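You operate a simulated robot arm through the tools that you are given. There is no shell and no other tool.

You are at the controls of a simulated robot arm. One attempt, no reset.

Task
Put things in order on the top of the grey table. At the end: the teal bottle (marked "THREAD LOCK") stands where the white cylinder stood; the blue handset stands where the teal bottle stood; the grey hub cap is on the white number board (marked "42"); the white cylinder from the top of the grey table stands where the grey hub cap stood; whatever was shut is shut again. Leave all else as you found it, and nothing knocked over.

Only the result counts: the job must be done as asked and must still hold three seconds after the hand-in. Knocking over, shifting, dropping, spilling or breaking anything else fails it. A push-on lid holds only when it is set on centred and level and pressed home; a screw cap is set on level and turned clockwise until tight.

Robot
A 7-joint arm with a two-finger parallel gripper, fixed in place. Base frame: the origin is at the foot of the arm, x ahead of it, y to its left, z up; the work surface is at about z = 2. Lengths are in mm, angles in rad, forces in N, time in s.
With the tool pointing down near the work surface it reaches from about 240 to 620 mm from the base axis. Its first joint turns from -1.152 to 1.152 rad. Payload 2.6 kg.
The tool frame sits at the grasp point between the pads (the TCP): z along the fingers, y along the line on which they close. The tips reach 30 mm beyond it. Largest opening 94 mm; finger width 28, thickness 10; the body of the gripper, 50 by 96 mm, starts 55 mm behind the TCP.
Orientation is that of the tool frame in the base frame, as a unit quaternion [x, y, z, w]. With the fingers straight down and closing along the base's y, the tool's x points along the base's -x, its y along +y and its z along -z.

Tools
- The arm moves only by the tool nudge_tool. Its argument "rows" is a list of rows, each an object (a shift or turn left out is 0, a gripper value left out holds the last) with "angular": the turn, a rotation vector about the tool's x, y, z in units of 8 degrees (1.0 is 8 degrees), a list of three; "delta_pos": the shift along the tool's x, y, z in units of 50 mm (1.0 is 50 mm), a list of three; "jaw": the finger opening in mm, from 0 to 94. In form: [{"angular": [wx, wy, wz], "delta_pos": [dx, dy, dz], "jaw": jaw}, ...]. A call has 1 to 20 rows; each row shifts and turns the commanded pose from where the row before left it, along the tool's axes as they then stand. A call with a number of a shift or a turn outside -1 to 1 is refused whole. Rows are played at 5 a second. More than 50 mm and 0.15 rad between two rows, or a gripper value outside its range, and nothing of the call is played. A pose out of reach is approached as far as the arm can. The call stops where the force on the tool passes 40 N (or 10 N more than at its start, if that is more) or the arm is blocked; 0.2 s more then pass. Each finger travels about 72 mm/s and halts on what it meets, pressing with about 26 N; the grip force reading is that of the motor and also rises with nothing between the fingers. The clock runs only during rows and for 0.2 s after the last one: add rows that do not move to give the fingers time. The reply holds the time, the measured pose of the TCP, the force on the tool along the base axes, the opening and the grip force, in the units named above and with some noise, with the torque about the TCP (base axes, N m) and any sound that the robot's microphone picked up.
- Cameras (640 x 400 px; columns grow to the right, rows downward): "scene" is fixed at [48.6, 460.8, 542.8]; the picture's right is [-0.49, -0.87, 0.00], its down [-0.63, 0.36, -0.69] and it looks along [0.60, -0.34, -0.73] (base axes); focal length 286 px, centre (320, 200). "wrist" rides on the gripper at [76, 14, -102] in the tool frame; the picture's right is [-0.18, 0.98, 0.00], its down [-0.75, -0.14, -0.64] and it looks along [-0.63, -0.12, 0.77] (tool axes); focal length 243 px, centre (320, 200). There is no depth. A picture from a camera that has moved, and an enlarged one, comes with that camera's place and axes in the base frame and with its lens.
- snapshot(camera): a new picture of that camera. It takes no simulated time.
- enlarge(camera, box): a new picture of the part [left, top, right, bottom] of that camera's present view, enlarged. It takes no simulated time.
- sign_off(): hands the job in; it is judged then, once.

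Places have to be worked out from the pictures, the camera data and where the tool is seen. Open the gripper and draw the arm clear of the work before you hand the job in, unless the task says otherwise.

The tools are called after "Call:" as name(argument=value, ...) on one line, values as JSON. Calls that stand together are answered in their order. nudge_tool: Moves the arm, as the interface text tells. Its arguments: {"type":"object","properties":{"rows":{"type":"array"}},"required":["rows"]} The other tools are called the same way: snapshot (camera) takes a picture; enlarge (camera, box) takes an enlarged picture of a part of a camera's view; sign_off () hands the job in.

At the start:

```text
time: 0.0
eef_pos: [380.5, 191.2, 295.2]
orientation: [0.0, 1.0, 0.0, -0.001]
force: [-0.3, 0.3, -0.3]
wrist_torque: [-0.04, 0.01, 0.02]
gripper_width: 94.3
grip_force: 0.0
```

scene: 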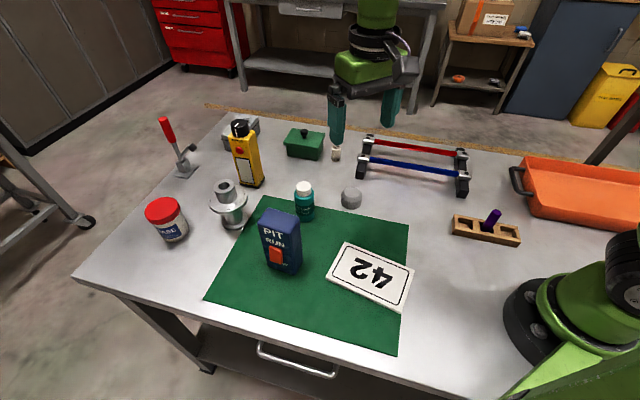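
wrist: 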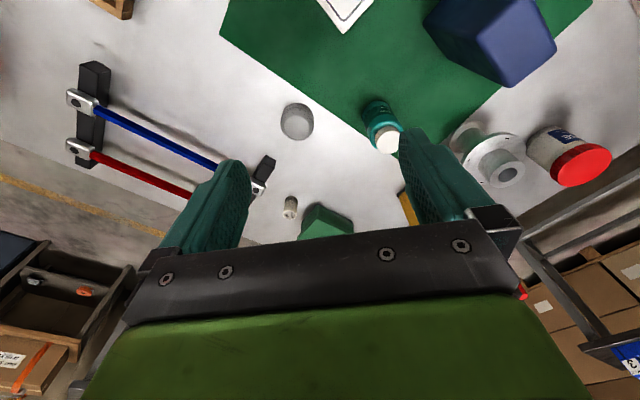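

I'll take enlarged views of the table first, to identify the objects and work out their places.

Call:
enlarge(camera="scene", box=[200, 100, 420, 240])

Call:
enlarge(camera="scene", box=[200, 180, 440, 330])

Call:
enlarge(camera="wrist", box=[220, 60, 540, 260])

Call:
enlarge(camera="scene", box=[400, 120, 640, 270])

```text
2.86 times, centred on (310, 170) of scene
camera zoom: at [48.6, 460.8, 542.8], right [-0.49, -0.87, 0.0], down [-0.63, 0.36, -0.69], along [0.6, -0.34, -0.73], focal length 816 px, centre (349, 286)
```

zoom: 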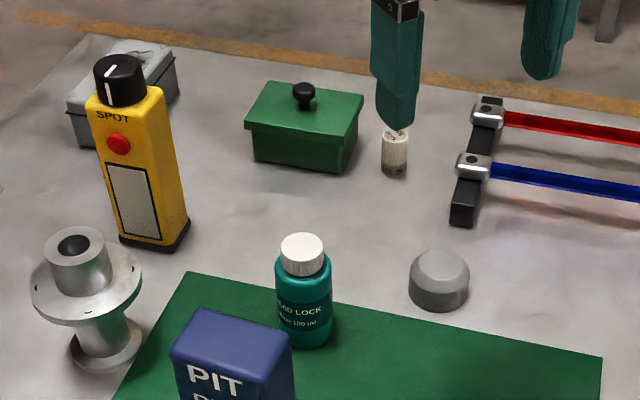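

```text
2.67 times, centred on (320, 255) of scene
camera zoom: at [48.6, 460.8, 542.8], right [-0.49, -0.87, 0.0], down [-0.63, 0.36, -0.69], along [0.6, -0.34, -0.73], focal length 762 px, centre (320, 53)
```

zoom: 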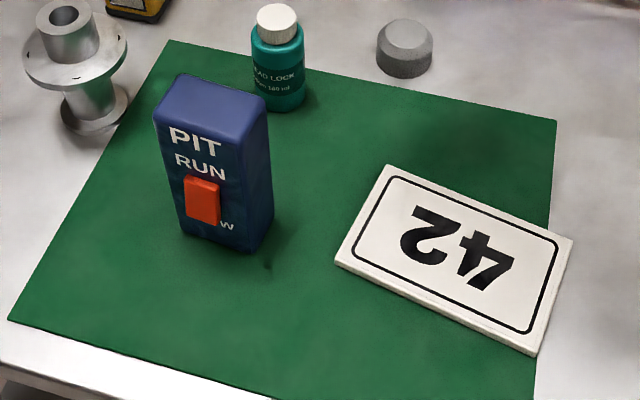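

```text
2.00 times, centred on (380, 160) of wrist
camera zoom: at [305.6, 205.9, 399.3], right [0.18, 0.98, 0.0], down [0.75, -0.14, 0.64], along [0.63, -0.12, -0.77], focal length 485 px, centre (200, 280)
```

zoom: 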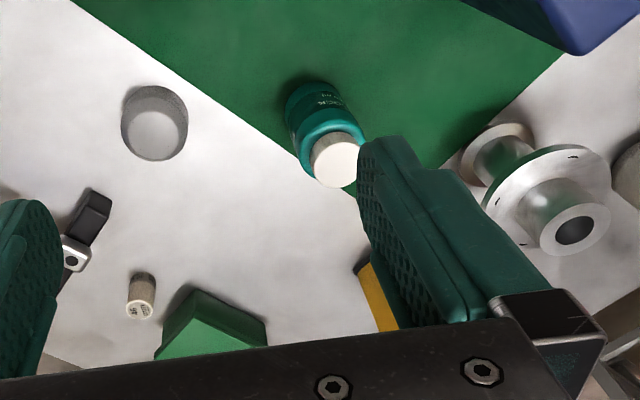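

```text
2.67 times, centred on (520, 195) of scene
camera zoom: at [48.6, 460.8, 542.8], right [-0.49, -0.87, 0.0], down [-0.63, 0.36, -0.69], along [0.6, -0.34, -0.73], focal length 762 px, centre (-213, 213)
```

zoom: 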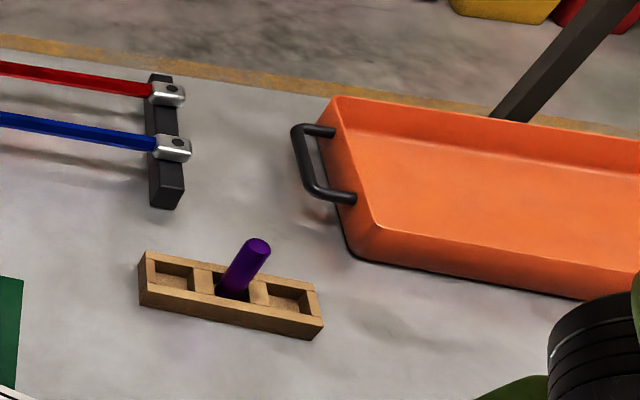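

The objects sit at roughly these places. The hub cap is near (447,142), the white cylinder near (620,84), the bottle near (467,269), the handset near (362,369) and the board centre near (255,224). I'll hover over the hub cap and check its position with the wrist camera.

Call:
nudge_tool(rows=[{"delta_pos": [-0.665, -0.487, 0]}, {"delta_pos": [-0.665, -0.487, 0]}, {"delta_pos": [0, 0, 0.775]}, {"delta_pos": [0, 0, 0.775]}, {"delta_pos": [0, 0, 0.775]}, {"delta_pos": [0, 0, 0.775]}, {}, {}])

Call:
snapshot(camera="wrist")

Call:
snapshot(camera="scene")

```text
time: 1.8
eef_pos: [449.3, 142.4, 137.1]
orientation: [0.0, 1.0, 0.0, 0.0]
force: [0.6, 0.4, 0.6]
wrist_torque: [-0.01, 0.03, -0.03]
gripper_width: 94.0
grip_force: 0.0
```

```text
taken
camera wrist: at [374.0, 158.1, 241.4], right [0.18, 0.98, 0.0], down [0.75, -0.14, 0.64], along [0.63, -0.12, -0.77], focal length 243 px, centre (320, 200)
```

wrist: 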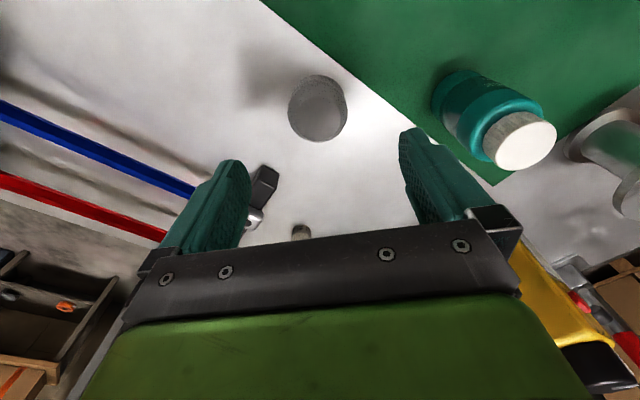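

```text
taken
```

scene: 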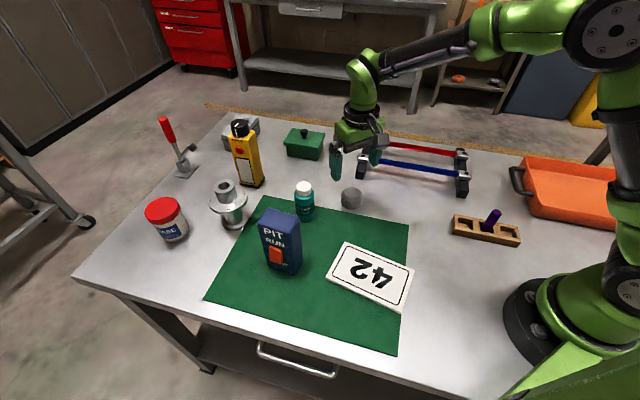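

Call:
enlarge(camera="wrist", box=[240, 50, 400, 150])

Call:
enlarge(camera="scene", box=[290, 140, 418, 220])

```text
4.00 times, centred on (320, 100) of wrist
camera zoom: at [374.0, 158.1, 241.4], right [0.18, 0.98, 0.0], down [0.75, -0.14, 0.64], along [0.63, -0.12, -0.77], focal length 970 px, centre (320, 600)
```

zoom: 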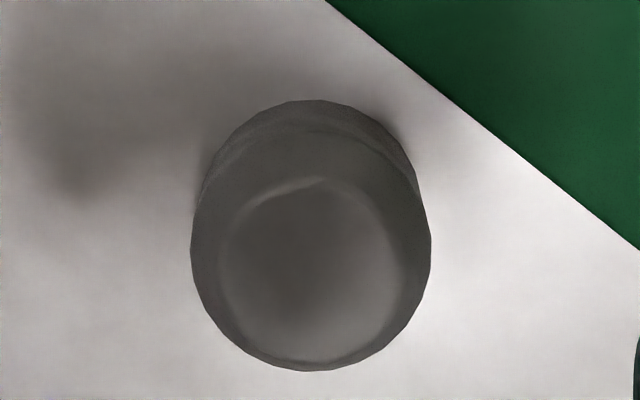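

```text
5.00 times, centred on (354, 180) of scene
camera zoom: at [48.6, 460.8, 542.8], right [-0.49, -0.87, 0.0], down [-0.63, 0.36, -0.69], along [0.6, -0.34, -0.73], focal length 1428 px, centre (150, 300)
```

zoom: 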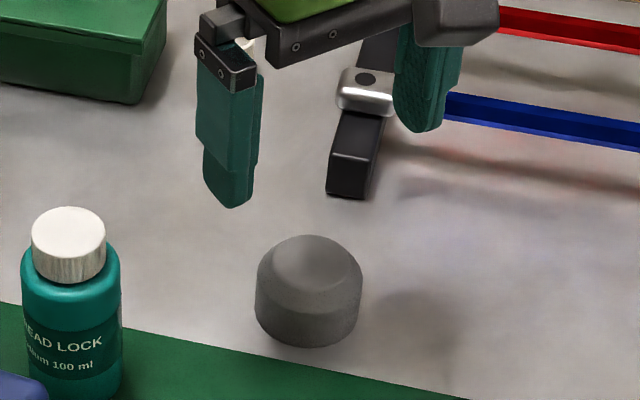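

The hub cap centre comes out at about (447.7,141.6), with a diameter of 55, a height of about 36 and a bevelled top. I'll lower so the tips straddle its straight wall, then check.

Call:
nudge_tool(rows=[{"delta_pos": [0.03, -0.02, 0.5]}, {"delta_pos": [0, 0, 0.5]}, {"delta_pos": [0, 0, 0.5]}, {"delta_pos": [0, 0, 0.4]}, {}, {}])

Call:
snapshot(camera="wrist")

Call:
enlarge(camera="scene", box=[290, 140, 418, 220])

```text
time: 3.2
eef_pos: [446.2, 143.0, 44.6]
orientation: [0.0, 1.0, 0.0, 0.0]
force: [0.1, 0.3, -0.7]
wrist_torque: [0.01, -0.04, -0.01]
gripper_width: 94.1
grip_force: 0.1
```

```text
taken
camera wrist: at [370.3, 157.1, 149.9], right [0.18, 0.98, 0.0], down [0.75, -0.14, 0.64], along [0.63, -0.12, -0.77], focal length 243 px, centre (320, 200)
```

wrist: 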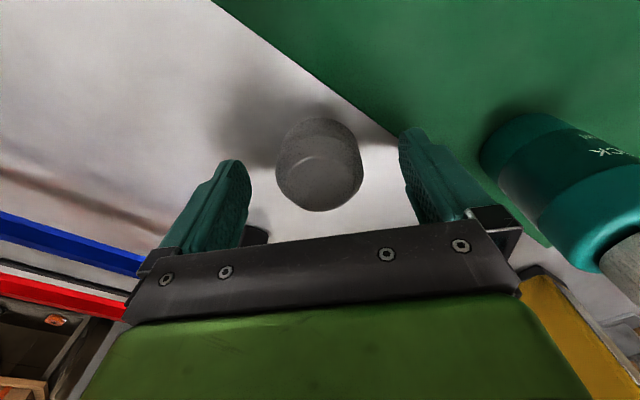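

```text
5.00 times, centred on (354, 180) of scene
camera zoom: at [48.6, 460.8, 542.8], right [-0.49, -0.87, 0.0], down [-0.63, 0.36, -0.69], along [0.6, -0.34, -0.73], focal length 1428 px, centre (150, 300)
```

zoom: 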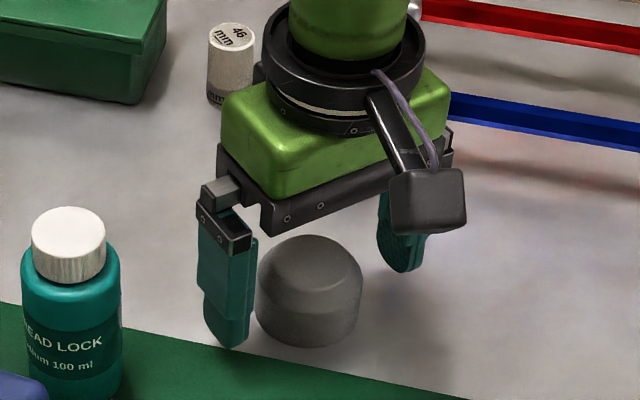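

The fingers straddle the hub cap with nothing in the way. I'll go down 9.5 mm more and close on it.

Call:
nudge_tool(rows=[{"delta_pos": [0, 0, 0.19]}, {}, {"jaw": 40}, {"jaw": 40}, {"jaw": 40}, {"jaw": 40}, {"jaw": 40}])

Call:
snapshot(camera="wrist")

Call:
enlarge(camera="scene", box=[290, 140, 418, 220])

```text
time: 4.8
eef_pos: [445.8, 142.8, 34.4]
orientation: [0.0, 1.0, 0.0, -0.001]
force: [-0.8, -0.4, 0.3]
wrist_torque: [0.0, 0.02, 0.02]
gripper_width: 50.9
grip_force: 25.6
```

```text
taken
camera wrist: at [370.5, 157.0, 139.9], right [0.18, 0.98, 0.0], down [0.75, -0.14, 0.64], along [0.63, -0.12, -0.77], focal length 243 px, centre (320, 200)
```

wrist: 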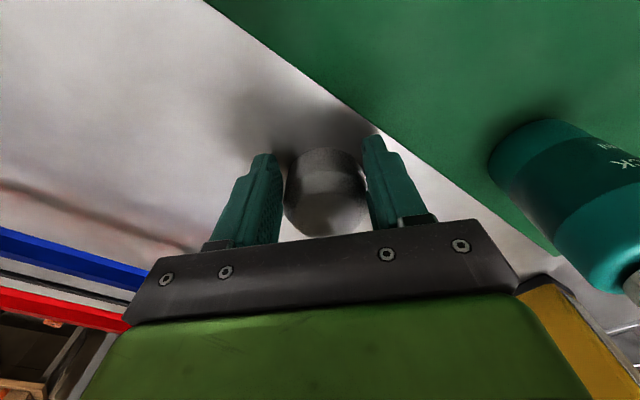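

```text
5.00 times, centred on (354, 180) of scene
camera zoom: at [48.6, 460.8, 542.8], right [-0.49, -0.87, 0.0], down [-0.63, 0.36, -0.69], along [0.6, -0.34, -0.73], focal length 1428 px, centre (150, 300)
```

zoom: 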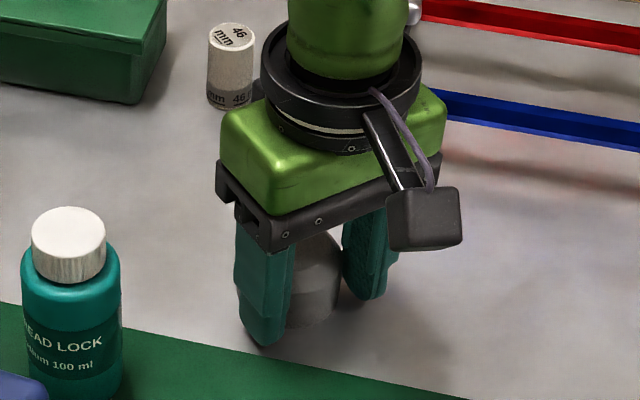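

The cap is gripped with the opening at 50.9. I'll lift it and check the hold before carrying it.

Call:
nudge_tool(rows=[{"delta_pos": [0, 0, -0.3]}, {"delta_pos": [0, 0, -0.7]}, {"delta_pos": [0, 0, -0.8]}, {}, {}])

Call:
snapshot(camera="wrist")

Call:
enlarge(camera="scene", box=[280, 120, 440, 220])

Call:
enlarge(camera="scene", box=[310, 220, 438, 300])

```text
time: 6.0
eef_pos: [445.2, 142.7, 125.4]
orientation: [0.0, 1.0, 0.0, 0.0]
force: [-0.2, 0.6, -1.1]
wrist_torque: [0.01, 0.02, 0.03]
gripper_width: 50.9
grip_force: 26.4
```

```text
taken
camera wrist: at [368.4, 157.4, 229.6], right [0.18, 0.98, 0.0], down [0.75, -0.14, 0.64], along [0.63, -0.12, -0.77], focal length 243 px, centre (320, 200)
```

wrist: 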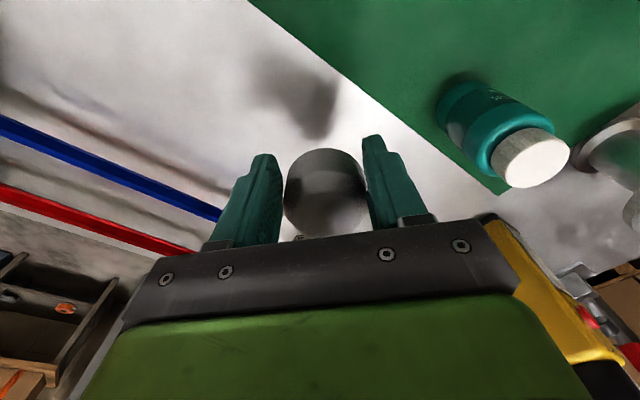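

```text
4.00 times, centred on (360, 170) of scene
camera zoom: at [48.6, 460.8, 542.8], right [-0.49, -0.87, 0.0], down [-0.63, 0.36, -0.69], along [0.6, -0.34, -0.73], focal length 1143 px, centre (160, 320)
```

zoom: 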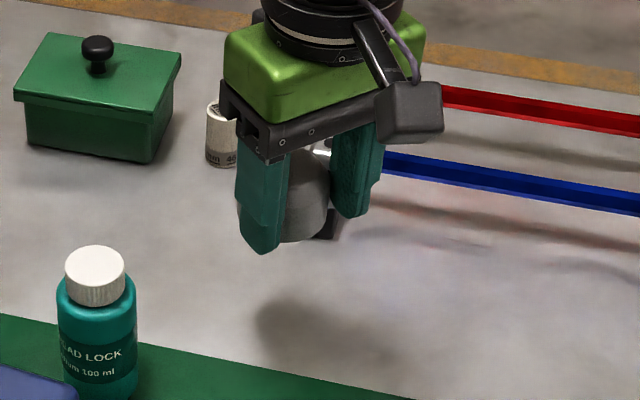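

```text
5.00 times, centred on (374, 260) of scene
camera zoom: at [48.6, 460.8, 542.8], right [-0.49, -0.87, 0.0], down [-0.63, 0.36, -0.69], along [0.6, -0.34, -0.73], focal length 1428 px, centre (50, -100)
```

zoom: 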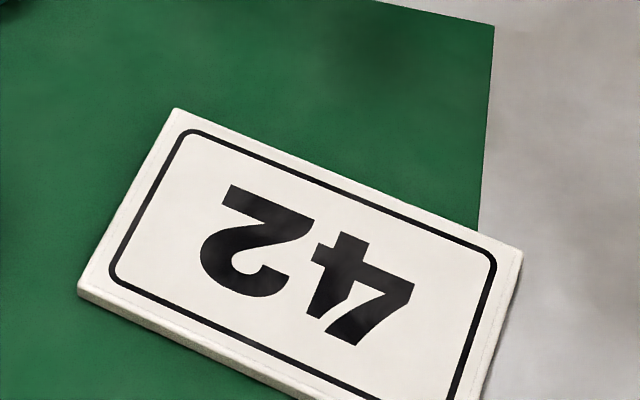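

The cap is held firmly with the shadow below it. I'll carry it over the board centre near (255,224).

Call:
nudge_tool(rows=[{"delta_pos": [0.76, 0.326, 0]}, {"delta_pos": [0.76, 0.326, 0]}, {"delta_pos": [0.76, 0.326, 0]}, {"delta_pos": [0.76, 0.326, 0]}, {"delta_pos": [0.76, 0.326, 0]}, {}, {"delta_pos": [0, 0, 0.6]}, {"delta_pos": [0, 0, 0.5]}, {}, {}])

Call:
snapshot(camera="wrist")

Call:
snapshot(camera="scene")

```text
time: 8.2
eef_pos: [255.1, 224.2, 70.6]
orientation: [0.0, 1.0, 0.001, 0.0]
force: [0.1, -0.2, 0.2]
wrist_torque: [-0.02, 0.02, 0.0]
gripper_width: 51.2
grip_force: 26.2
```

```text
taken
camera wrist: at [179.5, 238.3, 175.6], right [0.18, 0.98, 0.0], down [0.75, -0.14, 0.64], along [0.63, -0.12, -0.77], focal length 243 px, centre (320, 200)
```

wrist: 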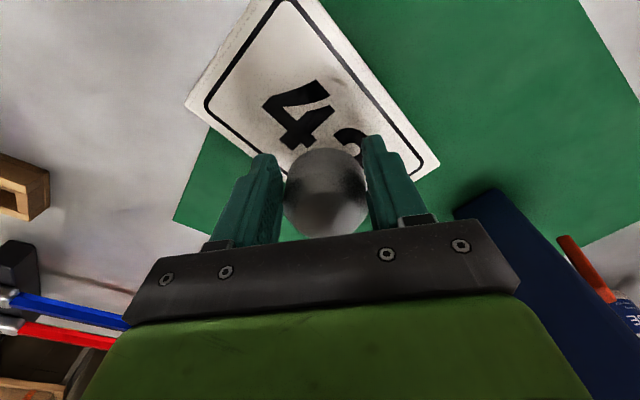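

```text
taken
```

scene: 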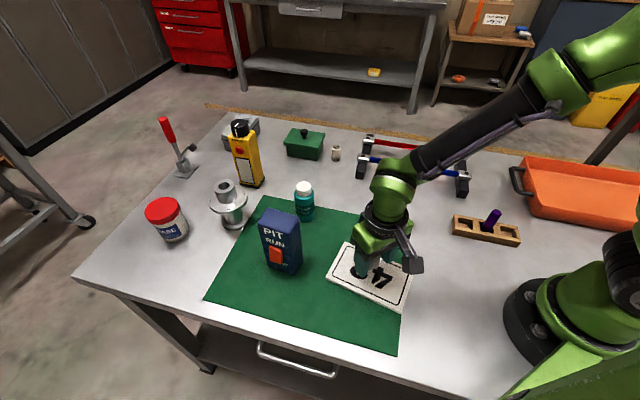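

The board corners from the wrist view confirm the cap is over the centre. I'll lower in small steps until contact.

Call:
nudge_tool(rows=[{"delta_pos": [0, 0, 0.3]}, {"delta_pos": [0, 0, 0.12]}, {}, {}])

Call:
enlarge(camera="scene", box=[310, 220, 438, 300])

```text
time: 9.2
eef_pos: [255.9, 225.0, 48.8]
orientation: [0.0, 1.0, -0.001, 0.0]
force: [0.3, 0.7, -1.0]
wrist_torque: [-0.03, 0.02, -0.02]
gripper_width: 51.0
grip_force: 25.6
```

```text
5.00 times, centred on (374, 260) of scene
camera zoom: at [48.6, 460.8, 542.8], right [-0.49, -0.87, 0.0], down [-0.63, 0.36, -0.69], along [0.6, -0.34, -0.73], focal length 1428 px, centre (50, -100)
```

zoom: 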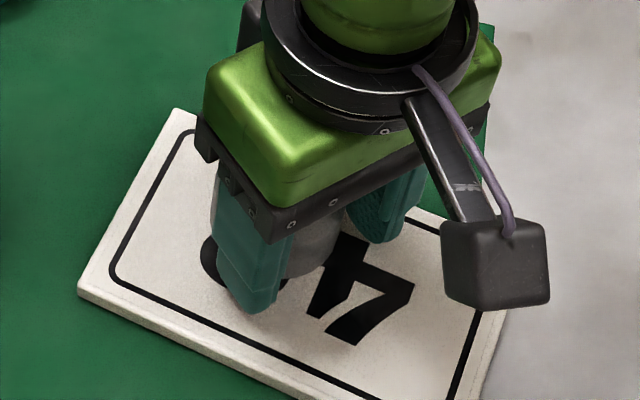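

Call:
nudge_tool(rows=[{"delta_pos": [0, 0, 0.05]}, {"delta_pos": [0, 0, 0.03]}, {}])

```text
time: 10.0
eef_pos: [256.3, 224.7, 46.8]
orientation: [0.0, 1.0, 0.001, 0.0]
force: [-2.0, 0.5, 18.8]
wrist_torque: [-0.01, -0.07, -0.06]
gripper_width: 51.1
grip_force: 25.9
```

Contact shows as 18.8 N of upward force. I'll ease the pressure slightly, then open and retract upward.

Call:
nudge_tool(rows=[{"delta_pos": [0, 0, -0.03]}, {}, {"jaw": 58}, {"jaw": 66}, {"jaw": 80}, {}, {}])

Call:
nudge_tool(rows=[{"delta_pos": [0, 0, -0.5]}, {"delta_pos": [0, 0, -0.8]}, {"delta_pos": [0, 0, -1]}, {"delta_pos": [0, 0, -0.5]}, {}, {}])

Call:
snapshot(camera="wrist")

Call:
enlarge(camera="scene", box=[240, 140, 432, 260])

```text
time: 11.6
eef_pos: [255.5, 223.7, 47.5]
orientation: [0.0, 1.0, 0.0, -0.001]
force: [0.1, 0.7, -1.3]
wrist_torque: [-0.03, 0.0, 0.0]
gripper_width: 80.4
grip_force: 0.0
```

```text
time: 13.0
eef_pos: [255.0, 222.0, 189.2]
orientation: [0.001, 1.0, 0.0, 0.0]
force: [-0.4, 0.2, 0.4]
wrist_torque: [0.01, -0.02, 0.01]
gripper_width: 80.3
grip_force: 0.2
```

```text
taken
camera wrist: at [180.5, 236.9, 293.0], right [0.18, 0.98, 0.0], down [0.75, -0.14, 0.64], along [0.63, -0.12, -0.77], focal length 243 px, centre (320, 200)
```

wrist: 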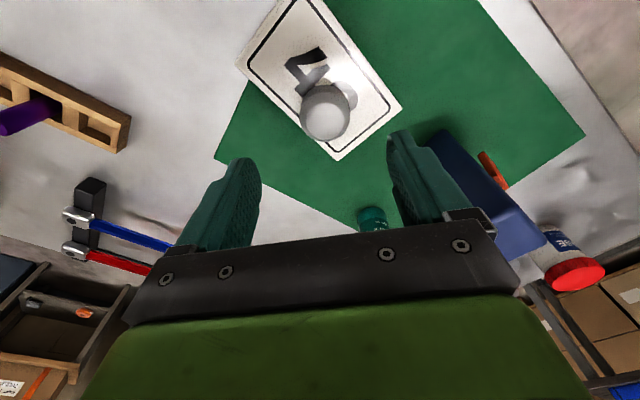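

```text
3.33 times, centred on (336, 200) of scene
camera zoom: at [48.6, 460.8, 542.8], right [-0.49, -0.87, 0.0], down [-0.63, 0.36, -0.69], along [0.6, -0.34, -0.73], focal length 952 px, centre (267, 200)
```

zoom: 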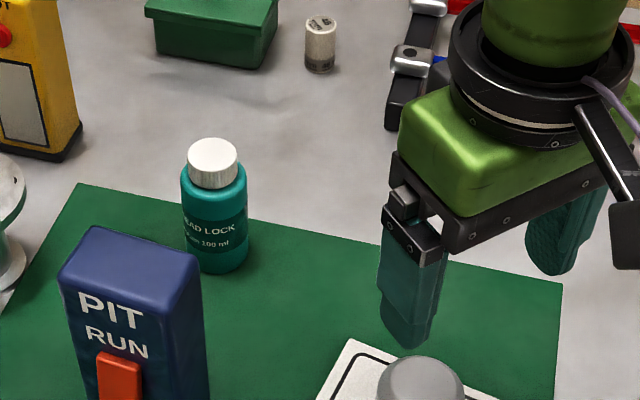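

The hub cap is on the board. I'll take close views of the cylinder, bottle and handset from the fixed camera to fix their places precisely.

Call:
enlarge(camera="scene", box=[280, 120, 376, 180])

Call:
enlarge(camera="scene", box=[250, 170, 346, 230])

Call:
enlarge(camera="scene", box=[220, 200, 348, 280])

```text
6.67 times, centred on (328, 150) of scene
camera zoom: at [48.6, 460.8, 542.8], right [-0.49, -0.87, 0.0], down [-0.63, 0.36, -0.69], along [0.6, -0.34, -0.73], focal length 1904 px, centre (267, 533)
```

zoom: 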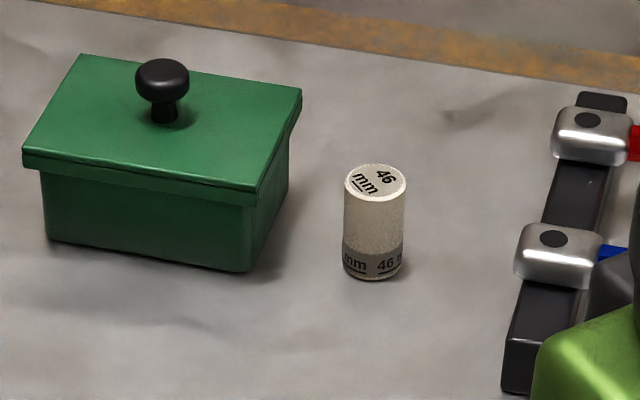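

```text
6.67 times, centred on (298, 200) of scene
camera zoom: at [48.6, 460.8, 542.8], right [-0.49, -0.87, 0.0], down [-0.63, 0.36, -0.69], along [0.6, -0.34, -0.73], focal length 1904 px, centre (467, 200)
```

zoom: 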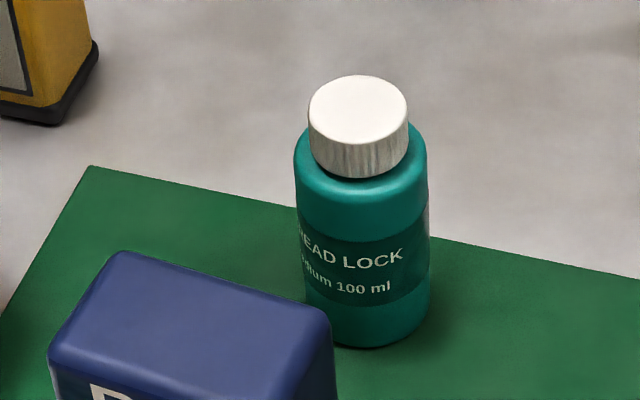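

```text
5.00 times, centred on (284, 240) of scene
camera zoom: at [48.6, 460.8, 542.8], right [-0.49, -0.87, 0.0], down [-0.63, 0.36, -0.69], along [0.6, -0.34, -0.73], focal length 1428 px, centre (500, 0)
```

zoom: 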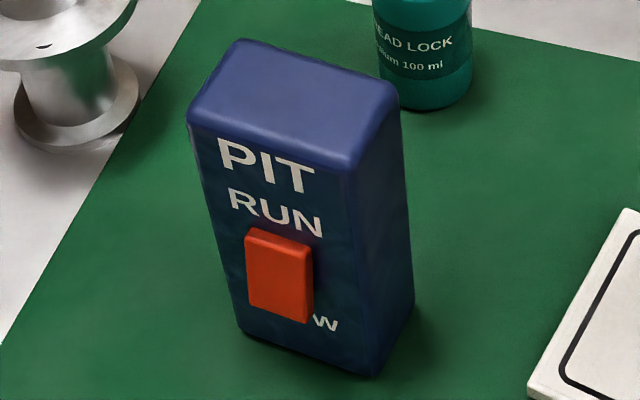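

The cylinder comes out near (617,86), about 27 in diameter and 46 tall. The box edge behind it runs at 45°, so I'll yaw the gripper about 24° for clearance. I'll hover short of the cylinder and look.

Call:
nudge_tool(rows=[{"delta_pos": [-0.86, -0.391, 0], "jaw": 60}, {"delta_pos": [-0.86, -0.391, 0]}, {"delta_pos": [-0.86, -0.391, 0]}, {"delta_pos": [-0.86, -0.391, 0]}, {"delta_pos": [-0.86, -0.391, 0]}, {"delta_pos": [-0.86, -0.391, 0]}, {"delta_pos": [-0.86, -0.391, 0]}, {}, {}])

Call:
snapshot(camera="wrist")

Call:
enlarge(camera="wrist", box=[220, 80, 412, 200])

```text
time: 15.0
eef_pos: [560.3, 87.2, 185.0]
orientation: [0.0, 1.0, 0.0, 0.0]
force: [-0.4, 0.4, -0.6]
wrist_torque: [0.0, 0.05, -0.03]
gripper_width: 60.0
grip_force: 0.1
```

```text
taken
camera wrist: at [483.7, 100.8, 290.3], right [0.18, 0.98, 0.0], down [0.75, -0.14, 0.64], along [0.63, -0.12, -0.77], focal length 243 px, centre (320, 200)
```

wrist: 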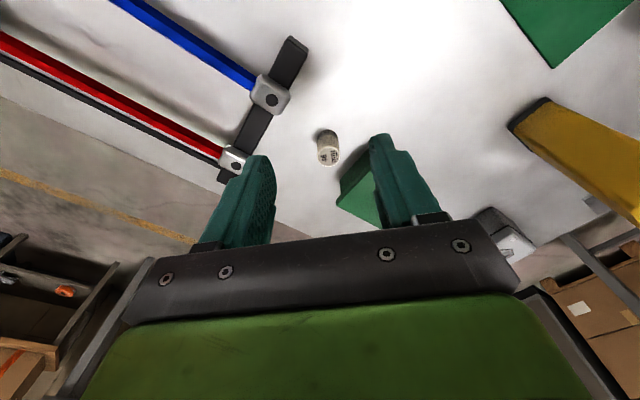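

```text
3.33 times, centred on (316, 140) of wrist
camera zoom: at [483.7, 100.8, 290.3], right [0.18, 0.98, 0.0], down [0.75, -0.14, 0.64], along [0.63, -0.12, -0.77], focal length 809 px, centre (333, 400)
```

zoom: 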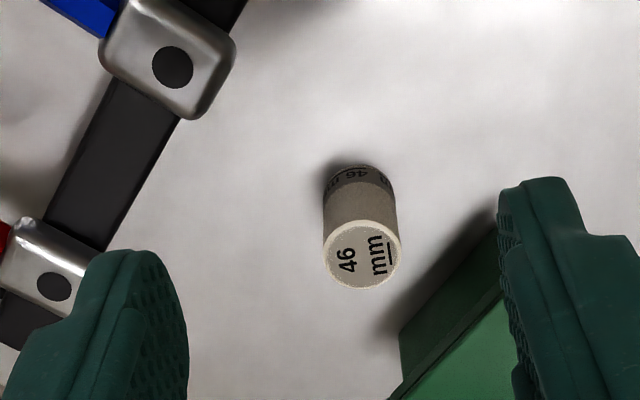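

Both cameras put the cylinder at about (619,86). I'll yaw 24° and move above it while still high, to test the reach.

Call:
nudge_tool(rows=[{"angular": [0, 0, -1]}, {"angular": [0, 0, -1]}, {"angular": [0, 0, -1]}, {"delta_pos": [-0.54, -0.24, 0]}, {"delta_pos": [-0.54, -0.24, 0]}, {"delta_pos": [0, 0, 0.8]}, {"delta_pos": [0, 0, 0.8]}, {}, {}])

Call:
snapshot(camera="wrist")

Call:
enlarge(camera="scene", box=[270, 90, 430, 190])

```text
time: 17.0
eef_pos: [591.1, 90.6, 103.6]
orientation: [-0.209, 0.978, 0.001, 0.0]
force: [0.3, 0.1, -0.1]
wrist_torque: [-0.02, 0.01, 0.02]
gripper_width: 59.8
grip_force: 0.1
out of reach, approached as far as the arm can: row 5
```

```text
taken
camera wrist: at [515.9, 73.9, 208.7], right [-0.23, 0.97, 0.0], down [0.75, 0.18, 0.64], along [0.62, 0.15, -0.77], focal length 243 px, centre (320, 200)
```

wrist: 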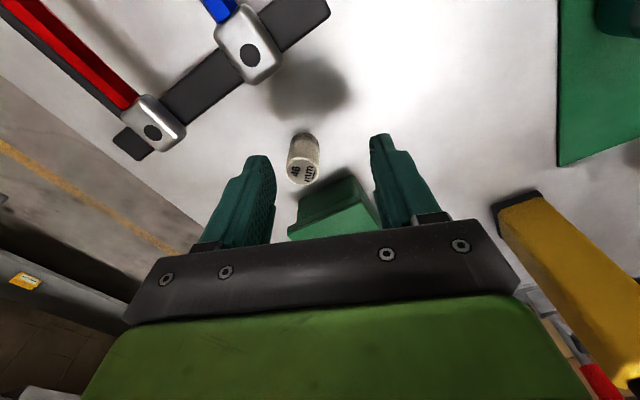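

```text
4.00 times, centred on (350, 140) of scene
camera zoom: at [48.6, 460.8, 542.8], right [-0.49, -0.87, 0.0], down [-0.63, 0.36, -0.69], along [0.6, -0.34, -0.73], focal length 1143 px, centre (200, 440)
```

zoom: 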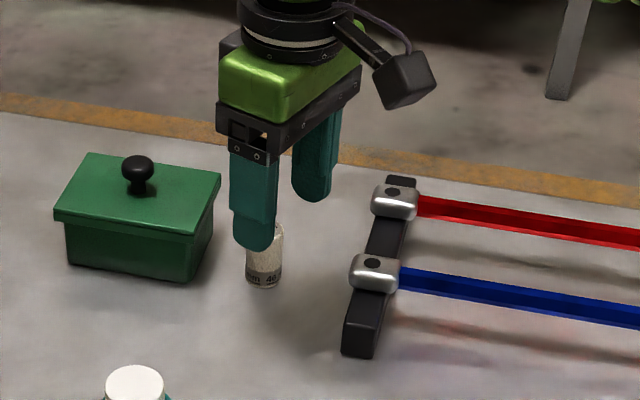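

With the tool vertical the reach stops at about 598 here. I'll tilt 16° about the closing axis, fingertips outward. The pads stay vertical planes and the wrist comes back inward.

Call:
nudge_tool(rows=[{"angular": [0, -1, 0]}, {"angular": [0, -1, 0]}, {}, {}])

Call:
snapshot(camera="wrist")

Call:
enlarge(camera="scene", box=[270, 90, 430, 190])

```text
time: 18.0
eef_pos: [590.9, 91.3, 104.8]
orientation: [-0.205, 0.969, 0.029, 0.136]
force: [-0.1, -0.3, 0.7]
wrist_torque: [-0.01, 0.04, 0.0]
gripper_width: 60.0
grip_force: 0.1
```

```text
taken
camera wrist: at [492.4, 63.5, 185.0], right [-0.24, 0.97, 0.05], down [0.56, 0.09, 0.83], along [0.8, 0.22, -0.56], focal length 243 px, centre (320, 200)
```

wrist: 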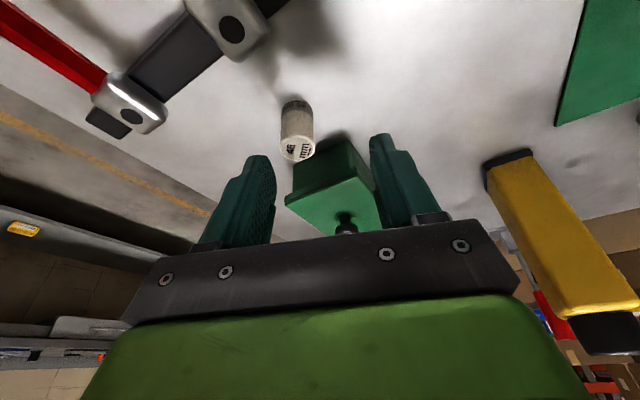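

```text
4.00 times, centred on (350, 140) of scene
camera zoom: at [48.6, 460.8, 542.8], right [-0.49, -0.87, 0.0], down [-0.63, 0.36, -0.69], along [0.6, -0.34, -0.73], focal length 1143 px, centre (200, 440)
```

zoom: 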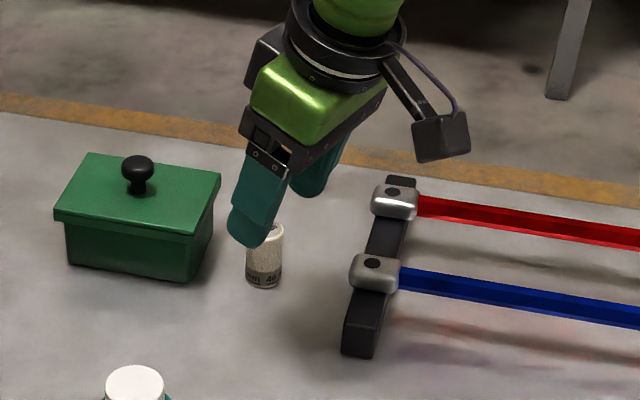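

The tilt worked and the commanded pose matches the arm. I'll centre over the cylinder, come partway down, and look again.

Call:
nudge_tool(rows=[{"delta_pos": [-0.389, -0.344, 0.112]}, {}, {"delta_pos": [0.095, 0, 0.33]}, {}, {}])

Call:
snapshot(camera="wrist")

Call:
enlarge(camera="scene", box=[270, 90, 430, 190])

```text
time: 19.2
eef_pos: [615.1, 83.1, 89.3]
orientation: [-0.206, 0.968, 0.029, 0.137]
force: [-1.4, -0.2, -0.6]
wrist_torque: [0.02, 0.01, -0.01]
gripper_width: 60.0
grip_force: 0.0
```

```text
taken
camera wrist: at [518.0, 56.1, 167.7], right [-0.24, 0.97, 0.05], down [0.56, 0.09, 0.82], along [0.8, 0.22, -0.56], focal length 243 px, centre (320, 200)
```

wrist: 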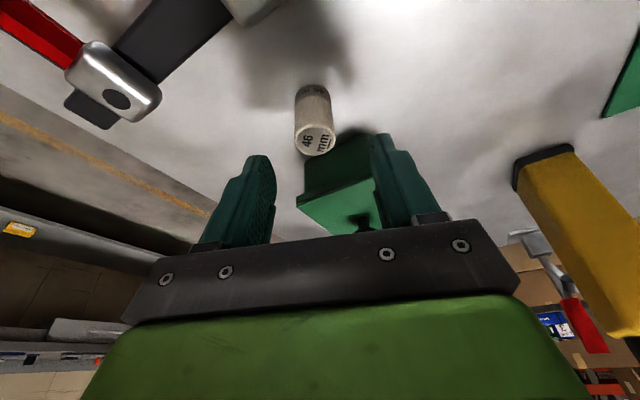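

```text
4.00 times, centred on (350, 140) of scene
camera zoom: at [48.6, 460.8, 542.8], right [-0.49, -0.87, 0.0], down [-0.63, 0.36, -0.69], along [0.6, -0.34, -0.73], focal length 1143 px, centre (200, 440)
```

zoom: 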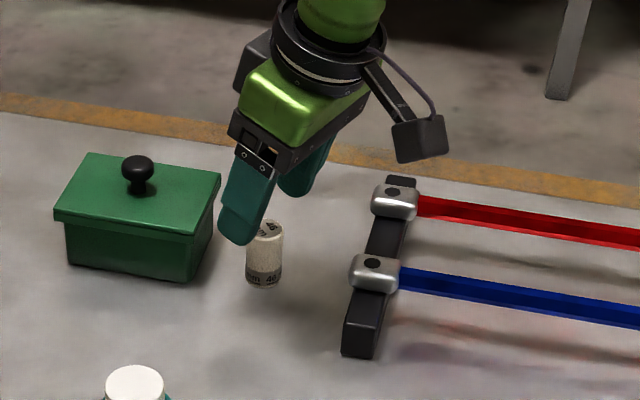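

The cylinder is nearly centred between the fingers, so I'll make a small correction and then descend around it.

Call:
nudge_tool(rows=[{"delta_pos": [-0.029, -0.04, 0.008]}, {"delta_pos": [0.092, 0, 0.32]}, {"delta_pos": [0.092, 0, 0.32]}, {"delta_pos": [0.092, 0, 0.32]}, {}, {}])

Call:
snapshot(camera="wrist")

Call:
enlarge(camera="scene", box=[270, 90, 430, 190])

```text
time: 20.6
eef_pos: [621.1, 85.4, 38.7]
orientation: [-0.206, 0.969, 0.029, 0.136]
force: [-0.1, 0.5, -0.3]
wrist_torque: [0.02, 0.0, -0.02]
gripper_width: 60.2
grip_force: 0.0
```

```text
taken
camera wrist: at [521.8, 56.0, 118.0], right [-0.24, 0.97, 0.05], down [0.56, 0.09, 0.82], along [0.8, 0.22, -0.56], focal length 243 px, centre (320, 200)
```

wrist: 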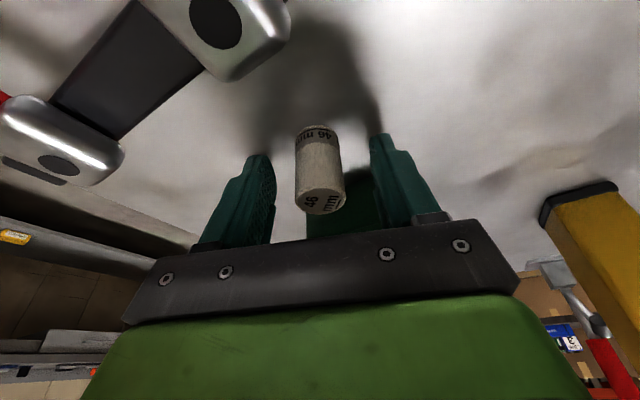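

```text
4.00 times, centred on (350, 140) of scene
camera zoom: at [48.6, 460.8, 542.8], right [-0.49, -0.87, 0.0], down [-0.63, 0.36, -0.69], along [0.6, -0.34, -0.73], focal length 1143 px, centre (200, 440)
```

zoom: 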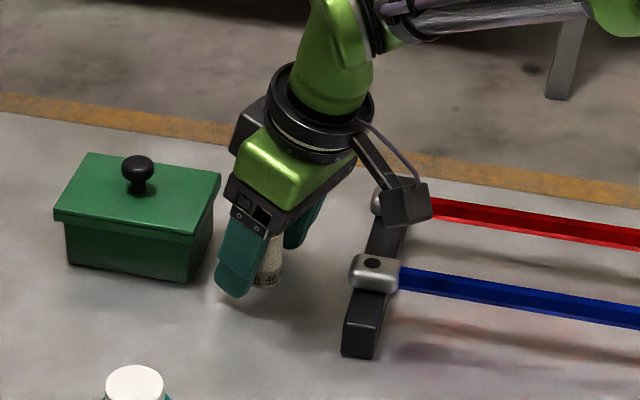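

The cylinder sits centred between the pads, with the tips about 5 mm above the table. I'll close on it.

Call:
nudge_tool(rows=[{"jaw": 40}, {"jaw": 15}, {"jaw": 15}, {"jaw": 15}, {"jaw": 15}])

Call:
snapshot(camera="wrist")

Call:
enlarge(camera="scene", box=[270, 90, 430, 190])

```text
time: 21.8
eef_pos: [619.9, 84.0, 39.1]
orientation: [-0.206, 0.969, 0.03, 0.137]
force: [0.3, -0.7, 0.9]
wrist_torque: [-0.01, -0.03, 0.01]
gripper_width: 25.9
grip_force: 26.3
```

```text
taken
camera wrist: at [521.8, 55.9, 118.2], right [-0.24, 0.97, 0.05], down [0.56, 0.09, 0.82], along [0.8, 0.22, -0.56], focal length 243 px, centre (320, 200)
```

wrist: 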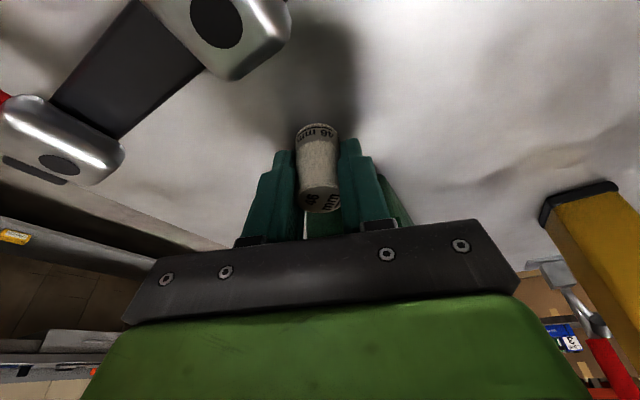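

```text
4.00 times, centred on (350, 140) of scene
camera zoom: at [48.6, 460.8, 542.8], right [-0.49, -0.87, 0.0], down [-0.63, 0.36, -0.69], along [0.6, -0.34, -0.73], focal length 1143 px, centre (200, 440)
```

zoom: 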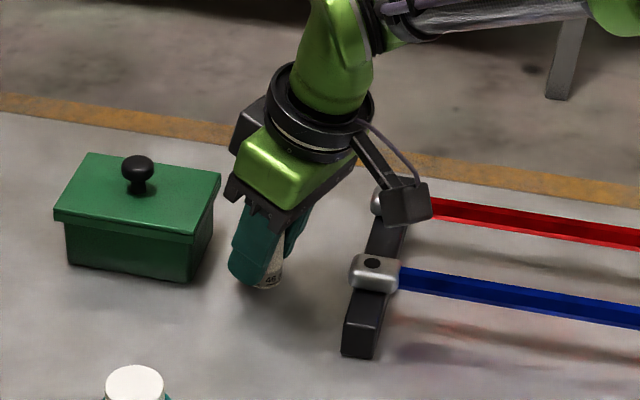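

The grip holds at 25.9 mm. I'll lift straight up and verify.

Call:
nudge_tool(rows=[{"delta_pos": [-0.083, 0, -0.288]}, {"delta_pos": [-0.14, 0, -0.48]}, {"delta_pos": [-0.165, 0, -0.577]}, {}, {}])

Call:
snapshot(camera="wrist")

Call:
enlarge(camera="scene", box=[270, 90, 430, 190])

```text
time: 23.0
eef_pos: [617.7, 84.7, 110.0]
orientation: [-0.206, 0.969, 0.028, 0.136]
force: [0.1, 0.6, -0.5]
wrist_torque: [-0.01, -0.01, -0.03]
gripper_width: 25.7
grip_force: 26.2
```

```text
taken
camera wrist: at [520.5, 57.1, 191.1], right [-0.24, 0.97, 0.05], down [0.56, 0.09, 0.82], along [0.8, 0.22, -0.56], focal length 243 px, centre (320, 200)
```

wrist: 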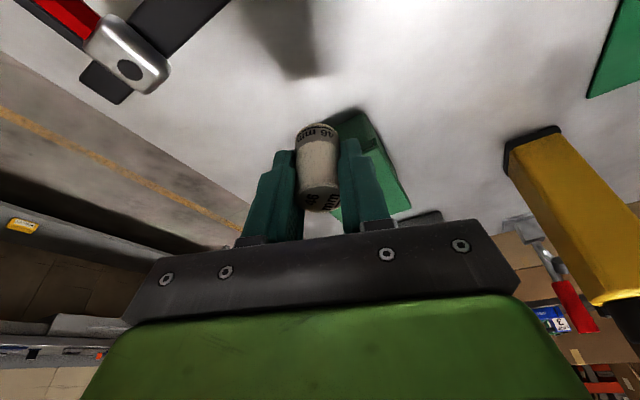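

```text
4.00 times, centred on (350, 140) of scene
camera zoom: at [48.6, 460.8, 542.8], right [-0.49, -0.87, 0.0], down [-0.63, 0.36, -0.69], along [0.6, -0.34, -0.73], focal length 1143 px, centre (200, 440)
```

zoom: 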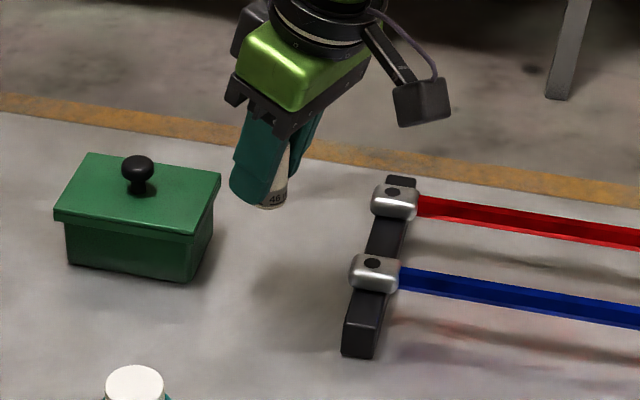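

The cylinder is held upright. I'll carry it to the hub cap's old place near (447.7,141.6) and lower most of the way.

Call:
nudge_tool(rows=[{"delta_pos": [0.6465, 0.607, -0.1855]}, {"delta_pos": [0.6465, 0.607, -0.1855]}, {"delta_pos": [0.6465, 0.607, -0.1855]}, {"delta_pos": [0.6465, 0.607, -0.1855]}, {}, {"delta_pos": [0.138, 0, 0.48]}, {"delta_pos": [0.138, 0, 0.48]}, {}, {}, {}])

Call:
snapshot(camera="wrist")

Call:
enlarge(camera="scene", box=[290, 140, 418, 220])

```text
time: 25.2
eef_pos: [446.8, 138.6, 60.5]
orientation: [-0.206, 0.969, 0.028, 0.136]
force: [0.1, 0.4, 0.0]
wrist_torque: [-0.01, 0.03, 0.03]
gripper_width: 25.6
grip_force: 26.0
```

```text
taken
camera wrist: at [348.2, 110.5, 140.4], right [-0.24, 0.97, 0.05], down [0.56, 0.09, 0.82], along [0.8, 0.22, -0.56], focal length 243 px, centre (320, 200)
```

wrist: 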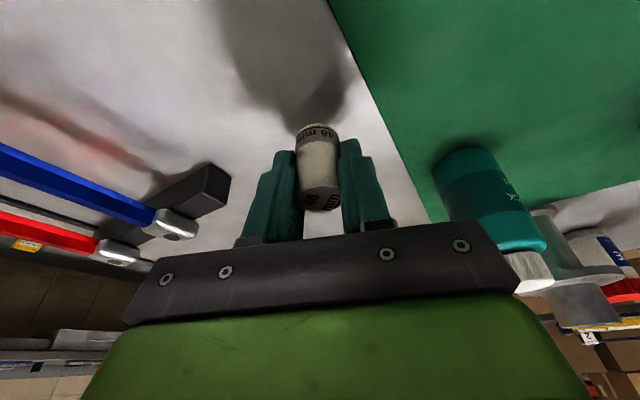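

```text
5.00 times, centred on (354, 180) of scene
camera zoom: at [48.6, 460.8, 542.8], right [-0.49, -0.87, 0.0], down [-0.63, 0.36, -0.69], along [0.6, -0.34, -0.73], focal length 1428 px, centre (150, 300)
```

zoom: 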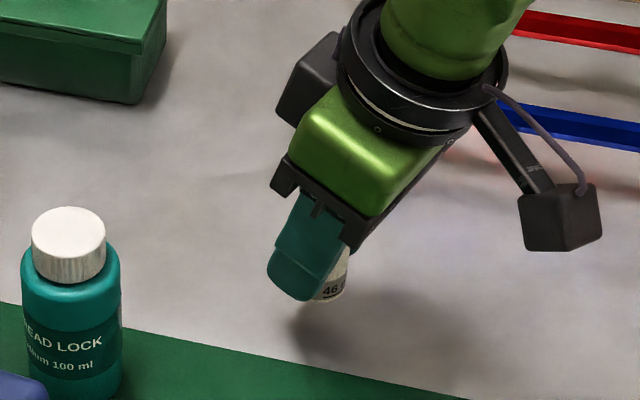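

It is within about 2 mm of the target. I'll correct y by 2 mm and lower close to the surface.

Call:
nudge_tool(rows=[{"delta_pos": [-0.006, 0.043, 0]}, {"delta_pos": [0.099, 0, 0.346]}, {}, {}])

```text
time: 26.2
eef_pos: [446.0, 140.4, 43.1]
orientation: [-0.206, 0.968, 0.029, 0.137]
force: [0.0, -0.2, -0.4]
wrist_torque: [-0.01, 0.02, 0.02]
gripper_width: 25.8
grip_force: 26.4
```

Call:
nudge_tool(rows=[{"delta_pos": [0.0138, 0, 0.048]}, {"delta_pos": [0.0083, 0, 0.029]}, {}])

```text
time: 27.0
eef_pos: [447.4, 140.4, 38.2]
orientation: [-0.206, 0.968, 0.029, 0.137]
force: [-2.6, -0.3, 10.0]
wrist_torque: [-0.06, 0.14, 0.01]
gripper_width: 25.7
grip_force: 26.3
```

The cylinder is touching at 10 N. I'll ease off about 0.8 mm and open the fingers.

Call:
nudge_tool(rows=[{"delta_pos": [-0.0044, 0, -0.0154]}, {}, {"jaw": 34}, {"jaw": 45}, {"jaw": 60}, {}, {}])

Call:
snapshot(camera="wrist")

Call:
enlarge(camera="scene", box=[290, 140, 418, 220])

```text
time: 28.6
eef_pos: [448.2, 140.6, 38.3]
orientation: [-0.205, 0.969, 0.029, 0.136]
force: [0.7, 0.2, 0.1]
wrist_torque: [0.01, 0.03, -0.02]
gripper_width: 60.0
grip_force: 0.1
```

```text
taken
camera wrist: at [348.2, 112.9, 117.5], right [-0.24, 0.97, 0.05], down [0.56, 0.09, 0.82], along [0.8, 0.22, -0.56], focal length 243 px, centre (320, 200)
```

wrist: 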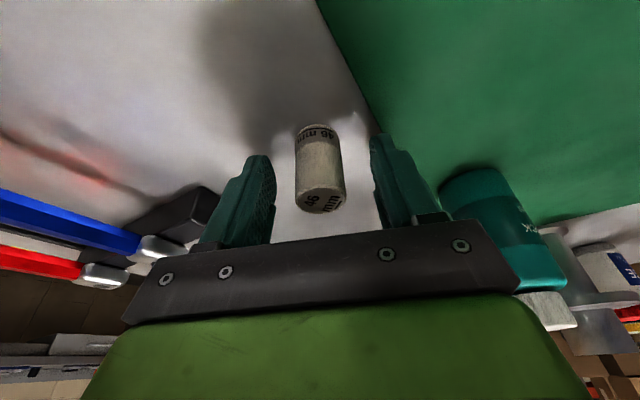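

```text
5.00 times, centred on (354, 180) of scene
camera zoom: at [48.6, 460.8, 542.8], right [-0.49, -0.87, 0.0], down [-0.63, 0.36, -0.69], along [0.6, -0.34, -0.73], focal length 1428 px, centre (150, 300)
```

zoom: 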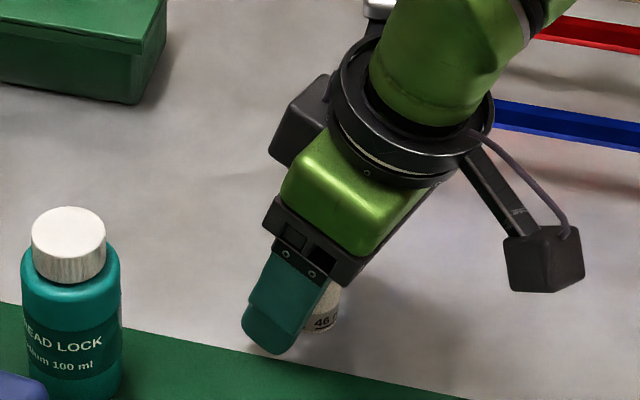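

It stands free. I'll retreat straight up and check it.

Call:
nudge_tool(rows=[{"delta_pos": [-0.184, 0, -0.641]}, {"delta_pos": [-0.184, 0, -0.641]}, {"delta_pos": [-0.184, 0, -0.641]}, {"delta_pos": [-0.184, 0, -0.641]}, {}, {}])

Call:
snapshot(camera="wrist")

Call:
enlarge(camera="scene", box=[290, 140, 418, 220])

```text
time: 30.0
eef_pos: [445.3, 145.6, 170.5]
orientation: [-0.206, 0.969, 0.029, 0.136]
force: [0.1, -0.4, 1.1]
wrist_torque: [-0.02, -0.01, 0.01]
gripper_width: 60.1
grip_force: 0.1
```

```text
taken
camera wrist: at [347.5, 117.4, 250.1], right [-0.24, 0.97, 0.05], down [0.56, 0.09, 0.82], along [0.8, 0.22, -0.56], focal length 243 px, centre (320, 200)
```

wrist: 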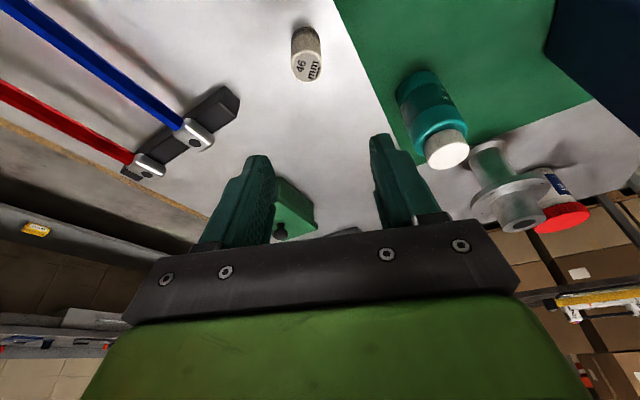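

```text
5.00 times, centred on (354, 180) of scene
camera zoom: at [48.6, 460.8, 542.8], right [-0.49, -0.87, 0.0], down [-0.63, 0.36, -0.69], along [0.6, -0.34, -0.73], focal length 1428 px, centre (150, 300)
```

zoom: 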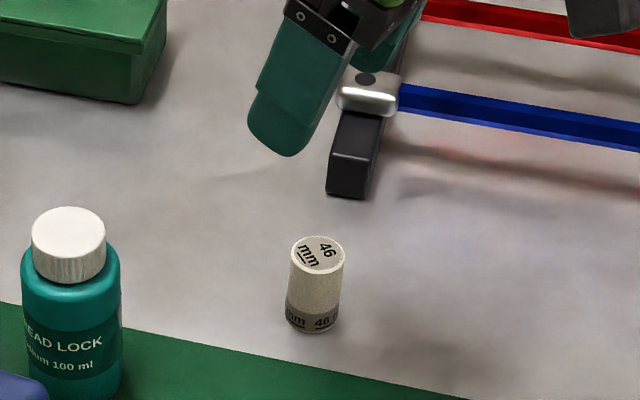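

Call:
enlarge(camera="wrist", box=[260, 10, 356, 70])

Call:
enlarge(camera="scene", box=[310, 170, 390, 220])

```text
6.67 times, centred on (308, 40) of wrist
camera zoom: at [347.5, 117.4, 250.1], right [-0.24, 0.97, 0.05], down [0.56, 0.09, 0.82], along [0.8, 0.22, -0.56], focal length 1618 px, centre (400, 1267)
```

zoom: 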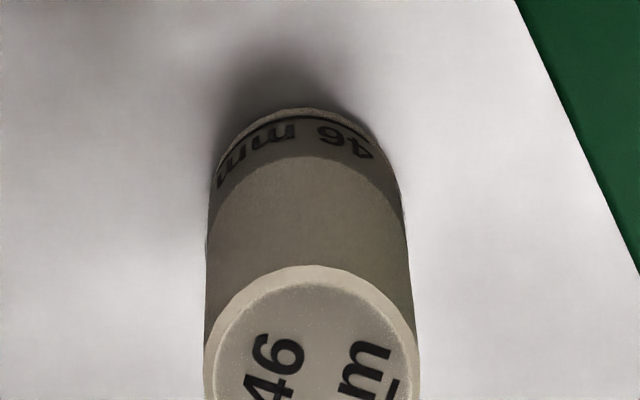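

```text
8.00 times, centred on (350, 195) of scene
camera zoom: at [48.6, 460.8, 542.8], right [-0.49, -0.87, 0.0], down [-0.63, 0.36, -0.69], along [0.6, -0.34, -0.73], focal length 2285 px, centre (80, 240)
```

zoom: 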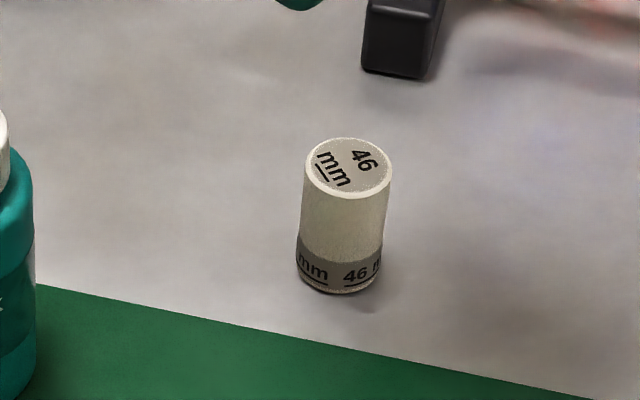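

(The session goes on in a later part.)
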